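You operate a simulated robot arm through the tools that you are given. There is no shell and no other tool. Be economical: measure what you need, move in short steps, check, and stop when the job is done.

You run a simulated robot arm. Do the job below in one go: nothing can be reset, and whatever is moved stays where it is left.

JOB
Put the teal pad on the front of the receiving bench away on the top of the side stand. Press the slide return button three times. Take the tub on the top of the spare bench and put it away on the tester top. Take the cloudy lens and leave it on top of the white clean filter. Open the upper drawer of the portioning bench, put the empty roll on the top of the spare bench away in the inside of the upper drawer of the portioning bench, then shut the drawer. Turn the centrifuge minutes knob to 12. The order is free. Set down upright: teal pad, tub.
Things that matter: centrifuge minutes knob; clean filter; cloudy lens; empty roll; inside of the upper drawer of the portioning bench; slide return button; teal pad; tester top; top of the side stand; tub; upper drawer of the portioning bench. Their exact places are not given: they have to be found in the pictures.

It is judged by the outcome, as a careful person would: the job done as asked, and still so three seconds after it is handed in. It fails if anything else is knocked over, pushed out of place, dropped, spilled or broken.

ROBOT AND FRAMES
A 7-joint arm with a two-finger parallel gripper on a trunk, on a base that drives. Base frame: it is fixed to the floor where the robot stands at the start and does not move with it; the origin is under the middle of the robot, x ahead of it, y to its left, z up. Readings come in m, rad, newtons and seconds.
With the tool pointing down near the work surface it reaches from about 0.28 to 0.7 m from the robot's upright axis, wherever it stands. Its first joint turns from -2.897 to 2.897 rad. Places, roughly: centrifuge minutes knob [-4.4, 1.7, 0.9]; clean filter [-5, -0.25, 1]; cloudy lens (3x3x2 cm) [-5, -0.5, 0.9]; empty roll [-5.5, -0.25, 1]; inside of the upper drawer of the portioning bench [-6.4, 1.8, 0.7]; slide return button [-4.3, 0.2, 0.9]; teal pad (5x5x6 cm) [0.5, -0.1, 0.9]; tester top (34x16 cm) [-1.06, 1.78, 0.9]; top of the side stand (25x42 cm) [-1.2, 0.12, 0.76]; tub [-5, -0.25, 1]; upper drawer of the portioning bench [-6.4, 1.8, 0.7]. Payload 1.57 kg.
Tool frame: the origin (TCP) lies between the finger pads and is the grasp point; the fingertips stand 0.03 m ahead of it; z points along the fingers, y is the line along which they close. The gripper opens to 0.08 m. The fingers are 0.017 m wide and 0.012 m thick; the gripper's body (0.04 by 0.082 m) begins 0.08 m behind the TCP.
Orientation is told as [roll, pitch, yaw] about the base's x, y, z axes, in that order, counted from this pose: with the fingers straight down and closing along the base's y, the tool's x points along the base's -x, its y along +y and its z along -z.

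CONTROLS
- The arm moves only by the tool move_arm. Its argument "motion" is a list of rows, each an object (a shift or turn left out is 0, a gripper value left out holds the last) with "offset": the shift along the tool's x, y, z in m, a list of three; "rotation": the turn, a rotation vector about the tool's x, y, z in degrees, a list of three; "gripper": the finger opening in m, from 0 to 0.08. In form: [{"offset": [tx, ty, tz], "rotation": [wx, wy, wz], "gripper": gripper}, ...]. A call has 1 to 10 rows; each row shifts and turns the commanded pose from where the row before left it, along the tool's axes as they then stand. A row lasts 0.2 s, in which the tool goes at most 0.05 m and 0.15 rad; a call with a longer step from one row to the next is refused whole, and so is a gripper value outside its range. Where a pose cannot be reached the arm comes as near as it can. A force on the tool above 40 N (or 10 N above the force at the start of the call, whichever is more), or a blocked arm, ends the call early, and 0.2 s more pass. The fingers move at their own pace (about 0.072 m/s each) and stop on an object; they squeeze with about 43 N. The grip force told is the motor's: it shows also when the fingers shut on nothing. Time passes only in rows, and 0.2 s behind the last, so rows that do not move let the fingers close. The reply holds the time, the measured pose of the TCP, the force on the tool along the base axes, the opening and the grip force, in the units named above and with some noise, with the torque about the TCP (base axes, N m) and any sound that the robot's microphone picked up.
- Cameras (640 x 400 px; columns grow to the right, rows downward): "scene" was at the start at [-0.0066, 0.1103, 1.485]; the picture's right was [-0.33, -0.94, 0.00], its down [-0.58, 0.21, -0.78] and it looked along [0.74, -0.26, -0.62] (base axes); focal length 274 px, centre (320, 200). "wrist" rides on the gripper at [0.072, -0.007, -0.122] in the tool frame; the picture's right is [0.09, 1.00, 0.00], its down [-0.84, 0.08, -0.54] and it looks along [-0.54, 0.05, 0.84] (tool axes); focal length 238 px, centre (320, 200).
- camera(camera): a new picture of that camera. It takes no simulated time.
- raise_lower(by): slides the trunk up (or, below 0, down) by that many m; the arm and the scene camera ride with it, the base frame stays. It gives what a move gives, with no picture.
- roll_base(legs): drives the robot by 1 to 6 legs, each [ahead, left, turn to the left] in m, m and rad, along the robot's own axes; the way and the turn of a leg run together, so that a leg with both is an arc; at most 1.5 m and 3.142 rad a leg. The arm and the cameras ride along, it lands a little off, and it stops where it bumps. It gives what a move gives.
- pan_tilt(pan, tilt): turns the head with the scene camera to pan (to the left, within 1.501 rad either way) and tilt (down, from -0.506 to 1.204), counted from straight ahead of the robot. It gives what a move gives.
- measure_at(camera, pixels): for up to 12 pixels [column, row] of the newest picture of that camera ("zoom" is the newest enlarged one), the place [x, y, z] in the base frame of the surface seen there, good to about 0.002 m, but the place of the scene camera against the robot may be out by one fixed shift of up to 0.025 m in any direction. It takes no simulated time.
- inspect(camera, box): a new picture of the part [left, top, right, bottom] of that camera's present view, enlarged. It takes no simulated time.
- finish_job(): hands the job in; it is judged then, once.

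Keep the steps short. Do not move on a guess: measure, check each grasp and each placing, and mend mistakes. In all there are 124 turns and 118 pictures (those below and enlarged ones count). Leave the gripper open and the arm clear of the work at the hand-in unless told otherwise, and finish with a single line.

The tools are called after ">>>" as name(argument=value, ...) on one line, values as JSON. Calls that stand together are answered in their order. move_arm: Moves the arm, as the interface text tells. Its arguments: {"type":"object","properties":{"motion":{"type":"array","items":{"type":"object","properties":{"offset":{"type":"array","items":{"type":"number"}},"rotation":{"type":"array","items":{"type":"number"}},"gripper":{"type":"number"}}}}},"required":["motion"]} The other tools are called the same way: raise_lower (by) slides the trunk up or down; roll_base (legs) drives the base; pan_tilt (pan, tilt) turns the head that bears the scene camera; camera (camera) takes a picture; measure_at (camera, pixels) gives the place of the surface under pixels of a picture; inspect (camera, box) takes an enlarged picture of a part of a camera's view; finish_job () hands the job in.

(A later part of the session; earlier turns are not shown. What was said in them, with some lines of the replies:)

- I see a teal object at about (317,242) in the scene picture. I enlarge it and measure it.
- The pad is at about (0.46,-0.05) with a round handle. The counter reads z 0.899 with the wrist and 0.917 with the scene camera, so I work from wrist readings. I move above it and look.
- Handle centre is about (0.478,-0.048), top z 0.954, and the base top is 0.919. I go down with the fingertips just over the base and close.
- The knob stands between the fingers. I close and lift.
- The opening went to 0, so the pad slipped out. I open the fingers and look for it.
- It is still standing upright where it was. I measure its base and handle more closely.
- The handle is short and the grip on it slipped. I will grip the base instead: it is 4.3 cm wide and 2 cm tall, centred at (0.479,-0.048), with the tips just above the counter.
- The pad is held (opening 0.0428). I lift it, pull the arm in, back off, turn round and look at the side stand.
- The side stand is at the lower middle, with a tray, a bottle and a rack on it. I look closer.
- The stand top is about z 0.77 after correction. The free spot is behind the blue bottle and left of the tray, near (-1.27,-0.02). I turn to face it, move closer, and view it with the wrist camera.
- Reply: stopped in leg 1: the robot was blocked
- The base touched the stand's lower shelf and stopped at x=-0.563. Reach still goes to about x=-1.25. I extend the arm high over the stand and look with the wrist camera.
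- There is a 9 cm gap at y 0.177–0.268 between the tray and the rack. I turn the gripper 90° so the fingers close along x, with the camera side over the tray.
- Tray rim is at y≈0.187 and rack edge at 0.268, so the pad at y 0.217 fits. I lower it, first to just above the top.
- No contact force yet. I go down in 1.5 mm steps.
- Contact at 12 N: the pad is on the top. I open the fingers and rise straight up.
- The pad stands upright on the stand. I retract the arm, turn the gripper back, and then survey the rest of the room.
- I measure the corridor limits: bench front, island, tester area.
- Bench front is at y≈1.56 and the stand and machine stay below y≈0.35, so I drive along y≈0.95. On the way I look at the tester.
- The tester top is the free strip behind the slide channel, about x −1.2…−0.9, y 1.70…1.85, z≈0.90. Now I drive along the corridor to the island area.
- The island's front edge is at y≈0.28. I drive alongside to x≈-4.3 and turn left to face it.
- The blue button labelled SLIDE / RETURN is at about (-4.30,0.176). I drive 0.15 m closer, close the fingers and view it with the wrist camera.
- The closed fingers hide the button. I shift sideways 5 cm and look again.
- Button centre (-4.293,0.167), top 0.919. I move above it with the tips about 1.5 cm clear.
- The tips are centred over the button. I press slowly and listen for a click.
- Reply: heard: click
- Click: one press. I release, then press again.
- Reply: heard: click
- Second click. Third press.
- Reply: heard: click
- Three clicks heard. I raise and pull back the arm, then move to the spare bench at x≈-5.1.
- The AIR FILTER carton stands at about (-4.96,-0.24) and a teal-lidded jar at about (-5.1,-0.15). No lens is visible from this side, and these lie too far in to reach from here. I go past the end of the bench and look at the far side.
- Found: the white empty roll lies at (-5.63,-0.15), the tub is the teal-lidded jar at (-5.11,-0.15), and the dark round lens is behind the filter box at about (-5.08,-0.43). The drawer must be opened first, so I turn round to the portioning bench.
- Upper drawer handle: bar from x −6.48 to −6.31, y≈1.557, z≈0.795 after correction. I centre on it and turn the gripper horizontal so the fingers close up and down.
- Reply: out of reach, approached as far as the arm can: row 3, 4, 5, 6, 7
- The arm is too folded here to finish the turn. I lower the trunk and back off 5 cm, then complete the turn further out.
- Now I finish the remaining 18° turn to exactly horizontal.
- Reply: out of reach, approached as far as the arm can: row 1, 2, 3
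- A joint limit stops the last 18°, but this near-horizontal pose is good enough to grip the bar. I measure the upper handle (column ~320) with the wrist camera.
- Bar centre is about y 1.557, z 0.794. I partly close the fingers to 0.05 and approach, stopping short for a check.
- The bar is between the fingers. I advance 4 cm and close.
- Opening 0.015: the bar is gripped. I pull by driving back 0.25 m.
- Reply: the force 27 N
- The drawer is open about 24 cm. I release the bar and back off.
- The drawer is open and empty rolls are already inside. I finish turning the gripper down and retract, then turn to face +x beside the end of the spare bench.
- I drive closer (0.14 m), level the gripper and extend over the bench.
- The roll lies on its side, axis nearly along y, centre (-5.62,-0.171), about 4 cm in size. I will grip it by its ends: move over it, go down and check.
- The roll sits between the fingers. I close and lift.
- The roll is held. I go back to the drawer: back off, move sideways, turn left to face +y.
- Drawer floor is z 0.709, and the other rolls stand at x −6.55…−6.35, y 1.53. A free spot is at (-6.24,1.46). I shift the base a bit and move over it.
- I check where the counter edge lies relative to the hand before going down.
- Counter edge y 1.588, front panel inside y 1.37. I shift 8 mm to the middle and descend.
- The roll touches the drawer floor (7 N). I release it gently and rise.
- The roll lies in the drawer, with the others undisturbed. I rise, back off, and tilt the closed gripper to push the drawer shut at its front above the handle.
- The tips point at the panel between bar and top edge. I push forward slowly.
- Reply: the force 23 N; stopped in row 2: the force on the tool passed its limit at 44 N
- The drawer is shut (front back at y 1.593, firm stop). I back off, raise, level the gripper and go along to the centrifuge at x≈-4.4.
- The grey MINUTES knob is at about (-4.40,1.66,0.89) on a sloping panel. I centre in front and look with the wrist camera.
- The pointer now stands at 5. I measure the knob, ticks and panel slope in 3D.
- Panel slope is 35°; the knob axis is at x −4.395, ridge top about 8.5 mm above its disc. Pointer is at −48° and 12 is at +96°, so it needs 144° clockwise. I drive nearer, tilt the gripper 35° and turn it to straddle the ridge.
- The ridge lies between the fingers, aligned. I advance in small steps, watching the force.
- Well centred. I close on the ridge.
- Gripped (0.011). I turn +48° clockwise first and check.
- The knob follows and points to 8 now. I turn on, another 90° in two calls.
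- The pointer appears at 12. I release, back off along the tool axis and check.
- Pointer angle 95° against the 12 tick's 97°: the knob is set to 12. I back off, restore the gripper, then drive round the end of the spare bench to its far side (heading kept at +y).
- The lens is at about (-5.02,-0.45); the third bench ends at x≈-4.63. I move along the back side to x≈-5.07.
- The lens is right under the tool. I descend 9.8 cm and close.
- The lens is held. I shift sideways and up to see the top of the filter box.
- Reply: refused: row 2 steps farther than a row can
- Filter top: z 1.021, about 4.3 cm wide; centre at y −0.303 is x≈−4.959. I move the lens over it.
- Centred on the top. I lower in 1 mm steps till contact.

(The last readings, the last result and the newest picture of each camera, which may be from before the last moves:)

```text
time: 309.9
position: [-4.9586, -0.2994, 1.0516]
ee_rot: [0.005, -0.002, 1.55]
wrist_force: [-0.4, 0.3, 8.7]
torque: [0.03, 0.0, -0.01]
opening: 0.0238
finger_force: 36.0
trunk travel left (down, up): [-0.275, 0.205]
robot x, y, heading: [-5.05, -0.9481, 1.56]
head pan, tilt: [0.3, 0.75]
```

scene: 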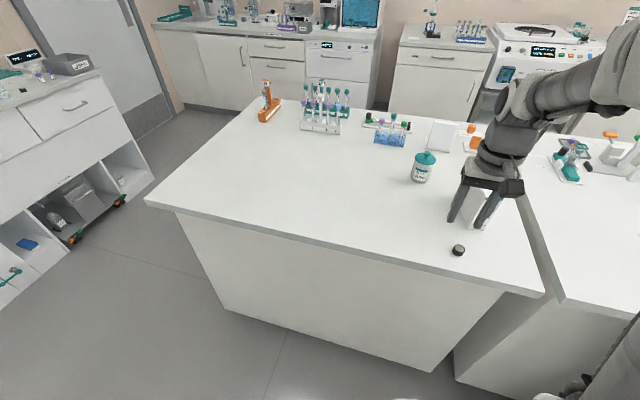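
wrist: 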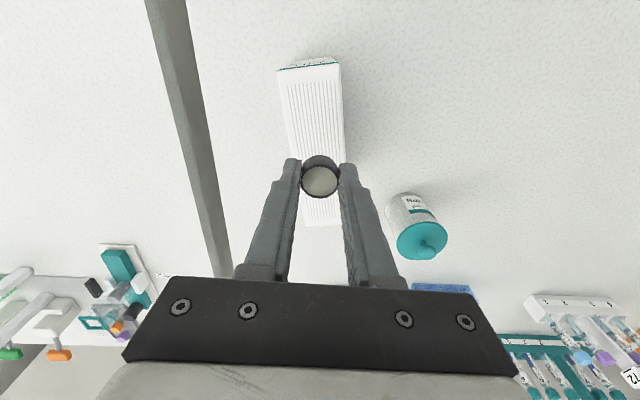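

Contact (9 N). I open and rise straight up.

>>> move_arm(motion=[{"offset": [0, 0, -0.0005], "gripper": 0.05}, {}, {}, {"offset": [0, 0, -0.02]}, {"offset": [0, 0, -0.04]}, {"offset": [0, 0, -0.05]}, {}])

>>> camera(camera="wrist")

```text
time: 311.5
position: [-4.9545, -0.2988, 1.1585]
ee_rot: [0.005, 0.004, 1.552]
wrist_force: [-0.5, -0.4, 0.3]
torque: [-0.01, 0.05, -0.04]
opening: 0.0501
finger_force: 0.1
trunk travel left (down, up): [-0.275, 0.205]
robot x, y, heading: [-5.0484, -0.9471, 1.561]
head pan, tilt: [0.3, 0.75]
```

```text
29 pictures are left
```

wrist: 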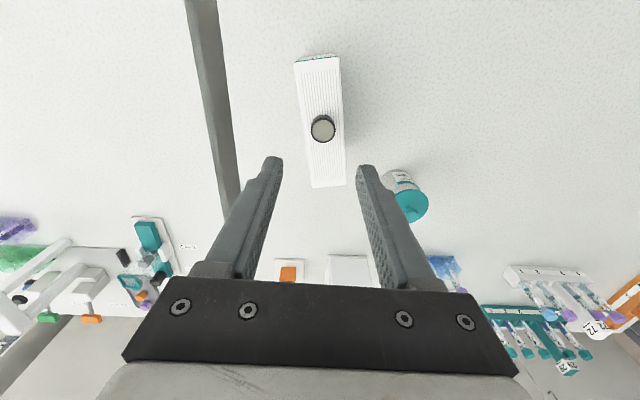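

The lens rests on the filter. Next the tub: I move above it, staying high.

>>> move_arm(motion=[{"offset": [0, 0.04, 0], "gripper": 0.08}, {"offset": [0, 0.04, 0]}, {"offset": [0, 0.04, 0]}, {"offset": [0, 0.035, 0]}, {}])

>>> inspect(camera="wrist", box=[260, 120, 420, 220])

```text
time: 312.7
position: [-5.113, -0.2934, 1.1604]
ee_rot: [0.004, 0.005, 1.55]
wrist_force: [0.2, -0.7, -0.6]
torque: [-0.02, 0.0, 0.02]
opening: 0.0797
finger_force: 0.0
trunk travel left (down, up): [-0.275, 0.205]
robot x, y, heading: [-5.0451, -0.945, 1.554]
head pan, tilt: [0.3, 0.75]
```

```text
4.00 times, centred on (340, 170) of wrist
```

zoom: 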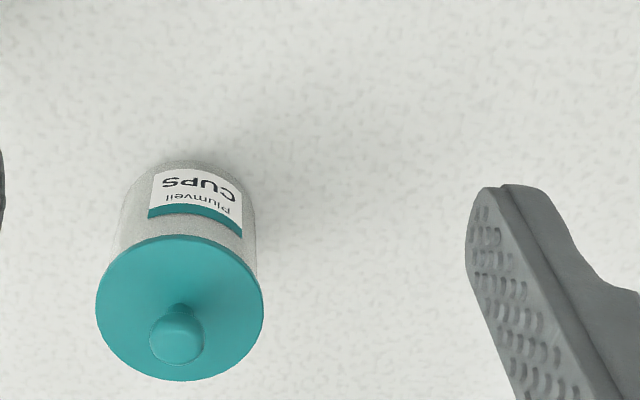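

>>> measure_at(camera="zoom", pixels=[[180, 240], [98, 305], [262, 305], [180, 375], [177, 335], [180, 190], [124, 220], [255, 220], [180, 165], [150, 270]])

```text
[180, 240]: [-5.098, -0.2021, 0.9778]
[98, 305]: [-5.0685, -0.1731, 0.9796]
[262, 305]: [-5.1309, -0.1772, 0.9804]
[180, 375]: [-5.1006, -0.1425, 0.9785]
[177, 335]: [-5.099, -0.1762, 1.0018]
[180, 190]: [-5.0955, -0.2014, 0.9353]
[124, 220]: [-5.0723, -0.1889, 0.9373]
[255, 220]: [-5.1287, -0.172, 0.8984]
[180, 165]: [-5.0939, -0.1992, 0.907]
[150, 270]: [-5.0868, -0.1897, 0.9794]
```

Tub: lid Ø6.3 cm centred at (-5.0995,-0.173), lid top 0.979, knob top ~1.004. I drive 0.09 m closer and then move over it.

>>> roll_base(legs=[[0.09, 0, 0]])

```text
time: 313.9
position: [-5.1133, -0.2023, 1.1606]
ee_rot: [0.007, 0.004, 1.551]
wrist_force: [-0.3, -0.3, -0.2]
torque: [0.0, -0.02, -0.02]
opening: 0.08
finger_force: 0.0
trunk travel left (down, up): [-0.275, 0.205]
robot x, y, heading: [-5.0447, -0.8542, 1.561]
head pan, tilt: [0.3, 0.75]
```

>>> move_arm(motion=[{"offset": [-0.029, -0.0132, 0]}, {"offset": [0, 0, 0.04]}, {"offset": [0, 0, 0.04]}, {}])

>>> camera(camera="wrist")

```text
time: 314.9
position: [-5.0976, -0.1949, 1.0796]
ee_rot: [0.004, 0.002, 1.55]
wrist_force: [1.0, -0.2, -0.2]
torque: [-0.03, 0.01, 0.02]
opening: 0.0801
finger_force: 0.0
out of reach, approached as far as the arm can: row 1
trunk travel left (down, up): [-0.275, 0.205]
robot x, y, heading: [-5.0469, -0.8544, 1.563]
head pan, tilt: [0.3, 0.75]
```

```text
27 pictures are left
```

wrist: 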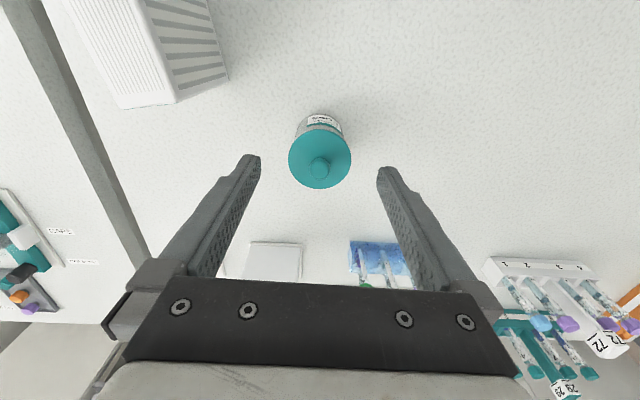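

Reach is just short; I roll 2.2 cm nearer and check the alignment.

>>> roll_base(legs=[[0.022, 0, 0]])

>>> inspect(camera="wrist", box=[240, 90, 400, 190])

>>> measure_at(camera="zoom", pixels=[[320, 100], [320, 280], [200, 190], [440, 190], [230, 260], [410, 260]])

```text
time: 315.8
position: [-5.098, -0.1752, 1.0791]
ee_rot: [0.006, 0.005, 1.552]
wrist_force: [0.4, -0.2, -0.3]
torque: [0.02, 0.02, -0.01]
opening: 0.0798
finger_force: 0.0
trunk travel left (down, up): [-0.275, 0.205]
robot x, y, heading: [-5.049, -0.8348, 1.563]
head pan, tilt: [0.3, 0.75]
```

```text
4.00 times, centred on (320, 140) of wrist
```

zoom: 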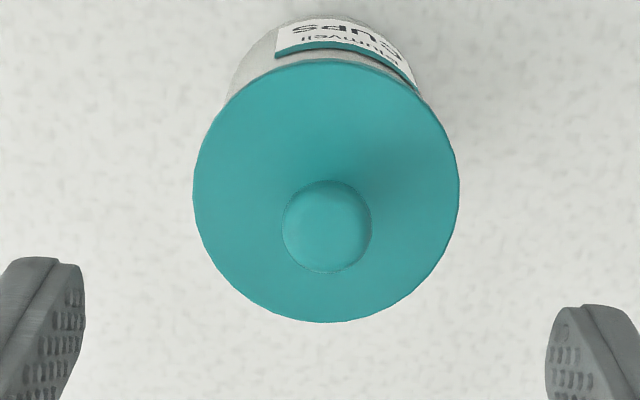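

```text
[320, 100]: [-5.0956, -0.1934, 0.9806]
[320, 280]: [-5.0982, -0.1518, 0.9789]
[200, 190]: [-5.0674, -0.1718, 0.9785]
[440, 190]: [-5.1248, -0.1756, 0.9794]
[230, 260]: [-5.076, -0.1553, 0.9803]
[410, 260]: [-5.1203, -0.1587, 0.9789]
```

Aligned with the lid centre (-5.098,-0.173). I descend slowly to z≈0.957, fingers astride the tub.

>>> move_arm(motion=[{"offset": [0, 0, 0.04]}, {"offset": [0, 0, 0.03]}, {"offset": [0, 0, 0.03]}, {"offset": [0, 0, 0.022]}, {}])

>>> move_arm(motion=[{"gripper": 0.0}, {}, {}])

>>> move_arm(motion=[{"offset": [0, 0, -0.004]}, {"offset": [0, 0, -0.006]}, {"offset": [0, 0, -0.01]}, {"offset": [0, 0, -0.01]}, {}])

>>> camera(camera="wrist")

>>> inspect(camera="scene", box=[380, 90, 560, 230])

```text
time: 317.0
position: [-5.0992, -0.1775, 0.958]
ee_rot: [0.005, 0.003, 1.551]
wrist_force: [-0.3, 0.4, -0.2]
torque: [0.02, 0.0, 0.0]
opening: 0.0796
finger_force: 0.2
trunk travel left (down, up): [-0.275, 0.205]
robot x, y, heading: [-5.0486, -0.8316, 1.56]
head pan, tilt: [0.3, 0.75]
```

```text
time: 317.8
position: [-5.0992, -0.1764, 0.9592]
ee_rot: [0.006, 0.005, 1.552]
wrist_force: [-0.4, 0.8, -1.1]
torque: [0.03, 0.0, -0.01]
opening: 0.0605
finger_force: 42.4
trunk travel left (down, up): [-0.275, 0.205]
robot x, y, heading: [-5.0477, -0.8296, 1.563]
head pan, tilt: [0.3, 0.75]
```

```text
time: 319.0
position: [-5.0982, -0.1745, 0.9871]
ee_rot: [0.006, 0.002, 1.551]
wrist_force: [-0.2, -0.4, -1.3]
torque: [0.02, 0.0, 0.01]
opening: 0.0604
finger_force: 43.1
trunk travel left (down, up): [-0.275, 0.205]
robot x, y, heading: [-5.0463, -0.8333, 1.559]
head pan, tilt: [0.3, 0.75]
```

```text
25 pictures are left
```

wrist: 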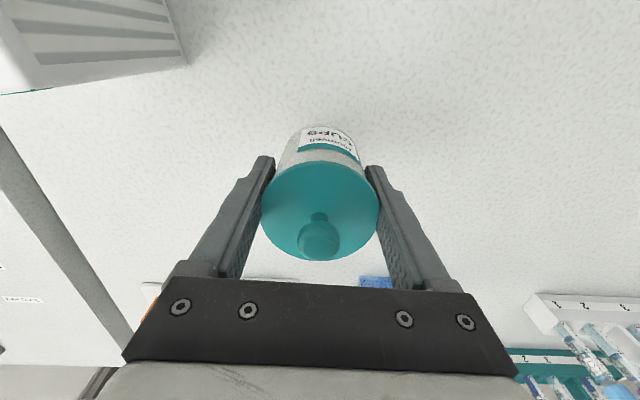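

```text
2.86 times, centred on (470, 160) of scene
```

zoom: 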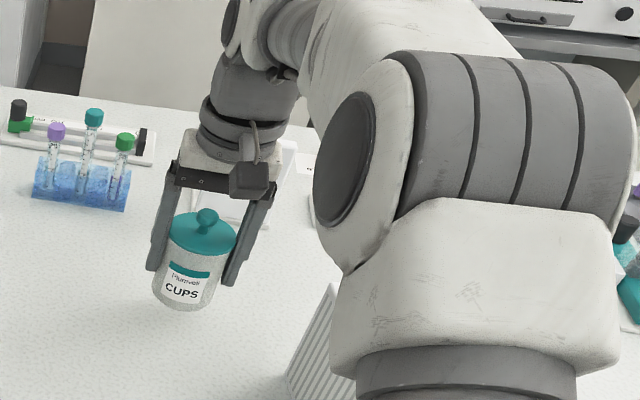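

The whole tub, lid and body, came up together. I lift further, retract, and drive back the way I came toward the tester.

>>> move_arm(motion=[{"offset": [0, 0, -0.03]}, {"offset": [0, 0, -0.04]}, {"offset": [0, 0, -0.04]}, {"offset": [0.02, 0, -0.03]}, {"offset": [0.03, 0, 0]}, {"offset": [0.04, 0, 0]}, {"offset": [0.04, 0, 0]}, {"offset": [0.04, 0, 0]}, {"offset": [0.03, 0, 0]}])

>>> roll_base(legs=[[-0.2, 0, 0], [0, 0.75, 0], [0, 0.72, 0]])

>>> camera(camera="wrist")

```text
time: 321.0
position: [-5.1029, -0.3747, 1.1294]
ee_rot: [0.006, 0.002, 1.552]
wrist_force: [-0.5, 0.6, -0.9]
torque: [-0.01, -0.04, 0.03]
opening: 0.0606
finger_force: 43.2
trunk travel left (down, up): [-0.275, 0.205]
robot x, y, heading: [-5.0466, -0.8315, 1.561]
head pan, tilt: [0.3, 0.75]
```

```text
time: 333.9
position: [-6.5684, -0.5476, 1.129]
ee_rot: [0.005, 0.006, 1.547]
wrist_force: [-0.3, 0.3, -1.1]
torque: [-0.02, -0.03, 0.01]
opening: 0.0606
finger_force: 43.1
trunk travel left (down, up): [-0.275, 0.205]
robot x, y, heading: [-6.5147, -1.0021, 1.558]
head pan, tilt: [0.3, 0.75]
```

```text
23 pictures are left
```

wrist: 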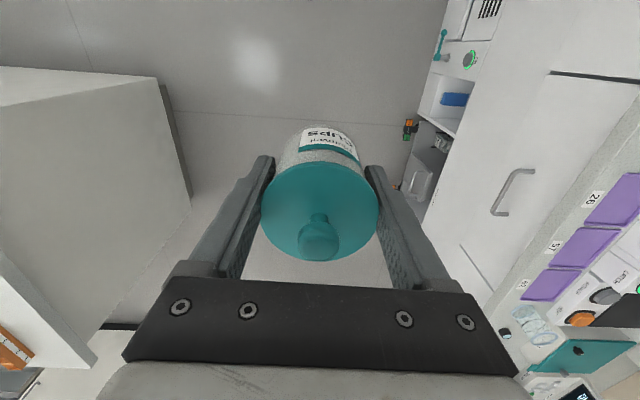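

The tub is held firmly. I continue: forward to y≈0.85, then sideways along the corridor.

>>> roll_base(legs=[[0.95, 0, 0.012], [0.9, 0, 0], [0, -1.4, 0]])

>>> roll_base(legs=[[0, -1.4, 0], [0, -1.0, 0]])

```text
time: 356.5
position: [-5.0998, 1.2217, 1.1293]
ee_rot: [0.004, 0.004, 1.516]
wrist_force: [-0.8, -0.5, -0.7]
torque: [-0.01, -0.03, 0.02]
opening: 0.0604
finger_force: 43.2
trunk travel left (down, up): [-0.275, 0.205]
robot x, y, heading: [-5.0613, 0.7644, 1.527]
head pan, tilt: [0.3, 0.75]
```

```text
time: 374.5
position: [-2.7033, 1.1218, 1.1288]
ee_rot: [0.005, 0.004, 1.522]
wrist_force: [-0.3, -0.2, -0.6]
torque: [-0.02, -0.01, 0.0]
opening: 0.0605
finger_force: 43.4
trunk travel left (down, up): [-0.275, 0.205]
robot x, y, heading: [-2.661, 0.6628, 1.531]
head pan, tilt: [0.3, 0.75]
```

I correct heading and y, then go on to x≈-1.06.

>>> roll_base(legs=[[0.28, 0, 0.04], [0, -0.85, 0], [0, -0.75, 0]])

>>> pan_tilt(pan=0.3, tilt=0.6)

>>> camera(camera="scene")

>>> camera(camera="wrist")

```text
time: 388.9
position: [-1.11, 1.3792, 1.1285]
ee_rot: [0.004, 0.003, 1.548]
wrist_force: [0.0, -0.3, -0.9]
torque: [0.02, 0.0, -0.02]
opening: 0.0607
finger_force: 42.9
trunk travel left (down, up): [-0.275, 0.205]
robot x, y, heading: [-1.0563, 0.9197, 1.557]
head pan, tilt: [0.3, 0.75]
```

```text
time: 389.6
position: [-1.1107, 1.3793, 1.1284]
ee_rot: [0.005, 0.003, 1.548]
wrist_force: [-0.9, 0.0, -0.4]
torque: [0.0, 0.01, -0.01]
opening: 0.0605
finger_force: 42.9
trunk travel left (down, up): [-0.275, 0.205]
robot x, y, heading: [-1.0581, 0.9219, 1.555]
head pan, tilt: [0.3, 0.6]
```

```text
22 pictures are left
```

scene: 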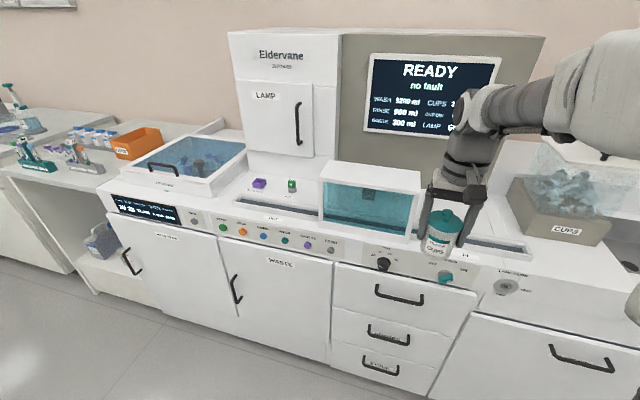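

```text
21 pictures are left
```

wrist: 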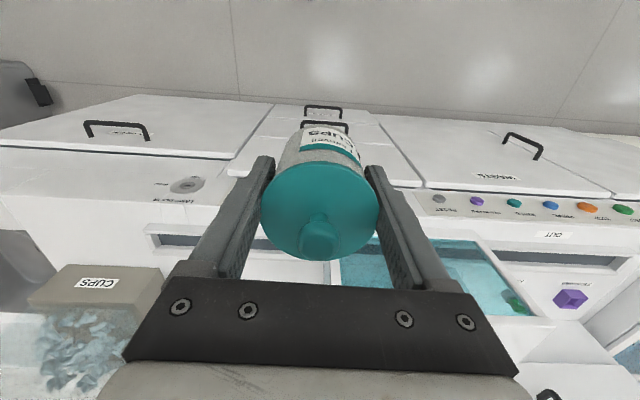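

I measure the chamber's right side, the slide channel, and the strip behind.

>>> measure_at(camera="scene", pixels=[[416, 195], [415, 240], [490, 225], [520, 232], [500, 248], [530, 255], [515, 190], [555, 232], [480, 215], [420, 170]])

>>> inspect(camera="scene", box=[390, 150, 630, 300])

```text
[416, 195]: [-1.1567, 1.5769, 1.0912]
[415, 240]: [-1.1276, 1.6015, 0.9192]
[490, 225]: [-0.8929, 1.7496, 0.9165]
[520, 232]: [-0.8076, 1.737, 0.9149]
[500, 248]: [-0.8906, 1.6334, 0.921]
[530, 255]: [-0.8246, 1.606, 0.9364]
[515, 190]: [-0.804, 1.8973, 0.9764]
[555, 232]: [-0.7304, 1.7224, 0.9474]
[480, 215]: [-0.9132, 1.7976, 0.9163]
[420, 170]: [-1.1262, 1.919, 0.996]
```

```text
2.67 times, centred on (510, 225) of scene
```

zoom: 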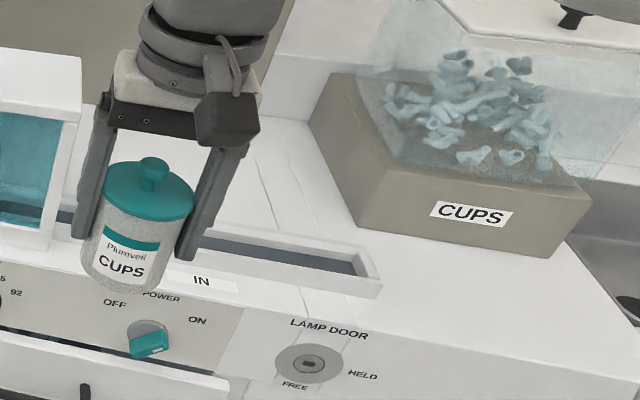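

Free spot on the tester top: x≈−1.00, y≈1.77, between the chamber (x<−1.155) and the seam at x≈−0.89, behind the slide channel. I move the base nearer and extend over it.

>>> roll_base(legs=[[0.2, -0.06, 0.015]])

>>> move_arm(motion=[{"offset": [-0.04, -0.012, 0]}, {"offset": [-0.04, -0.012, 0]}, {"offset": [-0.04, 0, 0]}, {"offset": [-0.02, 0, 0.03]}, {}])

>>> camera(camera="wrist")

```text
time: 391.5
position: [-1.0559, 1.5754, 1.129]
ee_rot: [0.005, 0.003, 1.56]
wrist_force: [0.4, 1.0, -0.2]
torque: [0.01, -0.01, -0.01]
opening: 0.0606
finger_force: 42.7
trunk travel left (down, up): [-0.275, 0.205]
robot x, y, heading: [-0.9948, 1.1182, 1.568]
head pan, tilt: [0.3, 0.6]
```

```text
time: 392.7
position: [-1.0323, 1.7146, 1.0987]
ee_rot: [0.005, 0.003, 1.56]
wrist_force: [0.4, 0.5, -0.5]
torque: [-0.02, 0.0, -0.02]
opening: 0.0607
finger_force: 42.7
trunk travel left (down, up): [-0.275, 0.205]
robot x, y, heading: [-0.9937, 1.1182, 1.563]
head pan, tilt: [0.3, 0.6]
```

```text
19 pictures are left
```

wrist: 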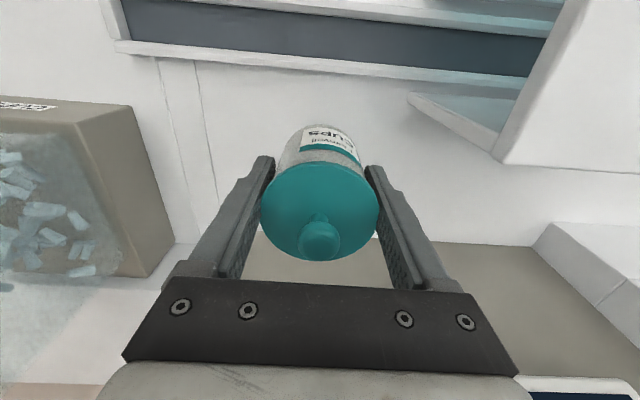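

>>> measure_at(camera="wrist", pixels=[[300, 75], [230, 120], [195, 110], [170, 110], [260, 235], [400, 250], [410, 98], [498, 160], [400, 180], [150, 190], [430, 230], [220, 200]])

```text
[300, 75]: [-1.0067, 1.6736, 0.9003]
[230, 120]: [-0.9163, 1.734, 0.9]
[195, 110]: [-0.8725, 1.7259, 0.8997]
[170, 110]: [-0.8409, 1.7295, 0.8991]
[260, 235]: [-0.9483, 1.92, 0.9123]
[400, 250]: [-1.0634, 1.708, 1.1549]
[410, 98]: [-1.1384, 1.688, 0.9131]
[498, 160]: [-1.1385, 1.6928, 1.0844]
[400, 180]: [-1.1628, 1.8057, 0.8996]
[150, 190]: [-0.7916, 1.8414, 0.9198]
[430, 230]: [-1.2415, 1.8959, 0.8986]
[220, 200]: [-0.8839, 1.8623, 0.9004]
```

Surface z 0.900, free from y 1.69 to 1.91. I move to (-1.02,1.775) and lower.

>>> move_arm(motion=[{"offset": [-0.03, -0.006, 0.0]}, {"offset": [-0.03, -0.006, 0.03]}, {"offset": [0, 0, 0.04]}, {"offset": [0, 0, 0.04]}, {"offset": [0, 0, 0.02]}, {}])

>>> camera(camera="wrist")

```text
time: 394.1
position: [-1.0161, 1.7757, 0.9668]
ee_rot: [0.006, 0.002, 1.561]
wrist_force: [1.0, -0.4, -1.5]
torque: [0.0, 0.04, 0.01]
opening: 0.0606
finger_force: 43.1
trunk travel left (down, up): [-0.275, 0.205]
robot x, y, heading: [-0.996, 1.1212, 1.567]
head pan, tilt: [0.3, 0.6]
```

```text
18 pictures are left
```

wrist: 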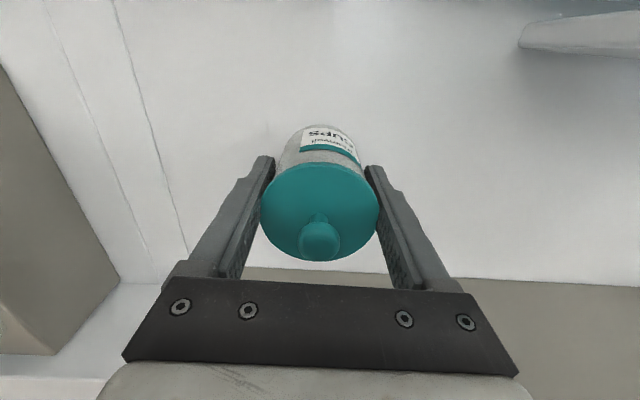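

>>> move_arm(motion=[{"offset": [0, 0, 0.004]}, {"offset": [0, 0, 0.003]}, {"offset": [0, 0, 0.0015]}, {}])

```text
time: 395.1
position: [-1.0173, 1.7735, 0.9597]
ee_rot: [0.006, 0.003, 1.559]
wrist_force: [-0.3, -0.2, -0.9]
torque: [0.01, 0.03, -0.03]
opening: 0.0606
finger_force: 43.1
trunk travel left (down, up): [-0.275, 0.205]
robot x, y, heading: [-0.9953, 1.1195, 1.572]
head pan, tilt: [0.3, 0.6]
```

>>> move_arm(motion=[{"offset": [0, 0, 0.0012]}, {"offset": [0, 0, 0.0012]}, {}])

```text
time: 395.9
position: [-1.0175, 1.7743, 0.9586]
ee_rot: [0.005, 0.002, 1.56]
wrist_force: [-1.1, -1.3, 6.8]
torque: [-0.07, -0.11, -0.04]
opening: 0.0605
finger_force: 42.8
trunk travel left (down, up): [-0.275, 0.205]
robot x, y, heading: [-0.9966, 1.1205, 1.57]
head pan, tilt: [0.3, 0.6]
```

Contact: the tub stands. I open and rise straight up.

>>> move_arm(motion=[{"offset": [0, 0, -0.0005], "gripper": 0.08}, {}, {}, {"offset": [0, 0, -0.02]}, {"offset": [0, 0, -0.04]}, {"offset": [0, 0, -0.04]}, {"offset": [0, 0, -0.04]}, {"offset": [0.02, 0, -0.03]}, {}])

>>> camera(camera="wrist")

```text
time: 397.9
position: [-1.0198, 1.7532, 1.1295]
ee_rot: [0.003, 0.003, 1.563]
wrist_force: [0.4, -0.2, 0.8]
torque: [-0.01, -0.01, 0.01]
opening: 0.08
finger_force: 0.1
trunk travel left (down, up): [-0.275, 0.205]
robot x, y, heading: [-0.9953, 1.1206, 1.569]
head pan, tilt: [0.3, 0.6]
```

```text
17 pictures are left
5 turns are left
```

wrist: 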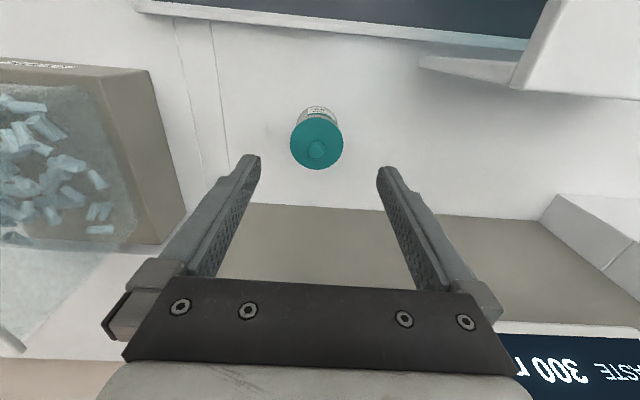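

The tub stands upright on the tester top. I retract the arm clear and back the base off.

>>> move_arm(motion=[{"offset": [0.04, 0, 0]}, {"offset": [0.04, 0, 0]}, {"offset": [0.04, 0, 0]}, {"offset": [0.04, 0, 0]}, {"offset": [0.04, 0, 0]}])

>>> roll_base(legs=[[-0.15, 0, 0]])

>>> camera(camera="scene")

```text
time: 399.1
position: [-1.0182, 1.5548, 1.1278]
ee_rot: [0.005, 0.001, 1.558]
wrist_force: [0.1, 0.3, -0.7]
torque: [-0.06, 0.01, -0.01]
opening: 0.08
finger_force: 0.0
trunk travel left (down, up): [-0.275, 0.205]
robot x, y, heading: [-0.9996, 1.1153, 1.569]
head pan, tilt: [0.3, 0.6]
```

```text
time: 400.7
position: [-1.0182, 1.4039, 1.1287]
ee_rot: [0.005, 0.003, 1.564]
wrist_force: [0.0, 0.8, -0.1]
torque: [-0.01, -0.01, 0.01]
opening: 0.08
finger_force: 0.1
trunk travel left (down, up): [-0.275, 0.205]
robot x, y, heading: [-0.998, 0.9696, 1.566]
head pan, tilt: [0.3, 0.6]
```

```text
16 pictures are left
4 turns are left
```

scene: 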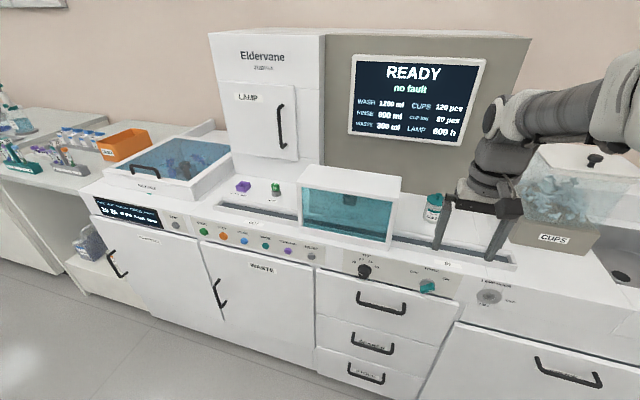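

All the tasks are done, the gripper is open and the arm is clear of the work, so I hand in.

>>> finish_job()

```text
The job is handed in.
```

All six tasks are done and handed in: pad on the side stand, return button pressed three times, tub on the tester top, lens on the filter, roll in the shut drawer, and minutes knob at 12.
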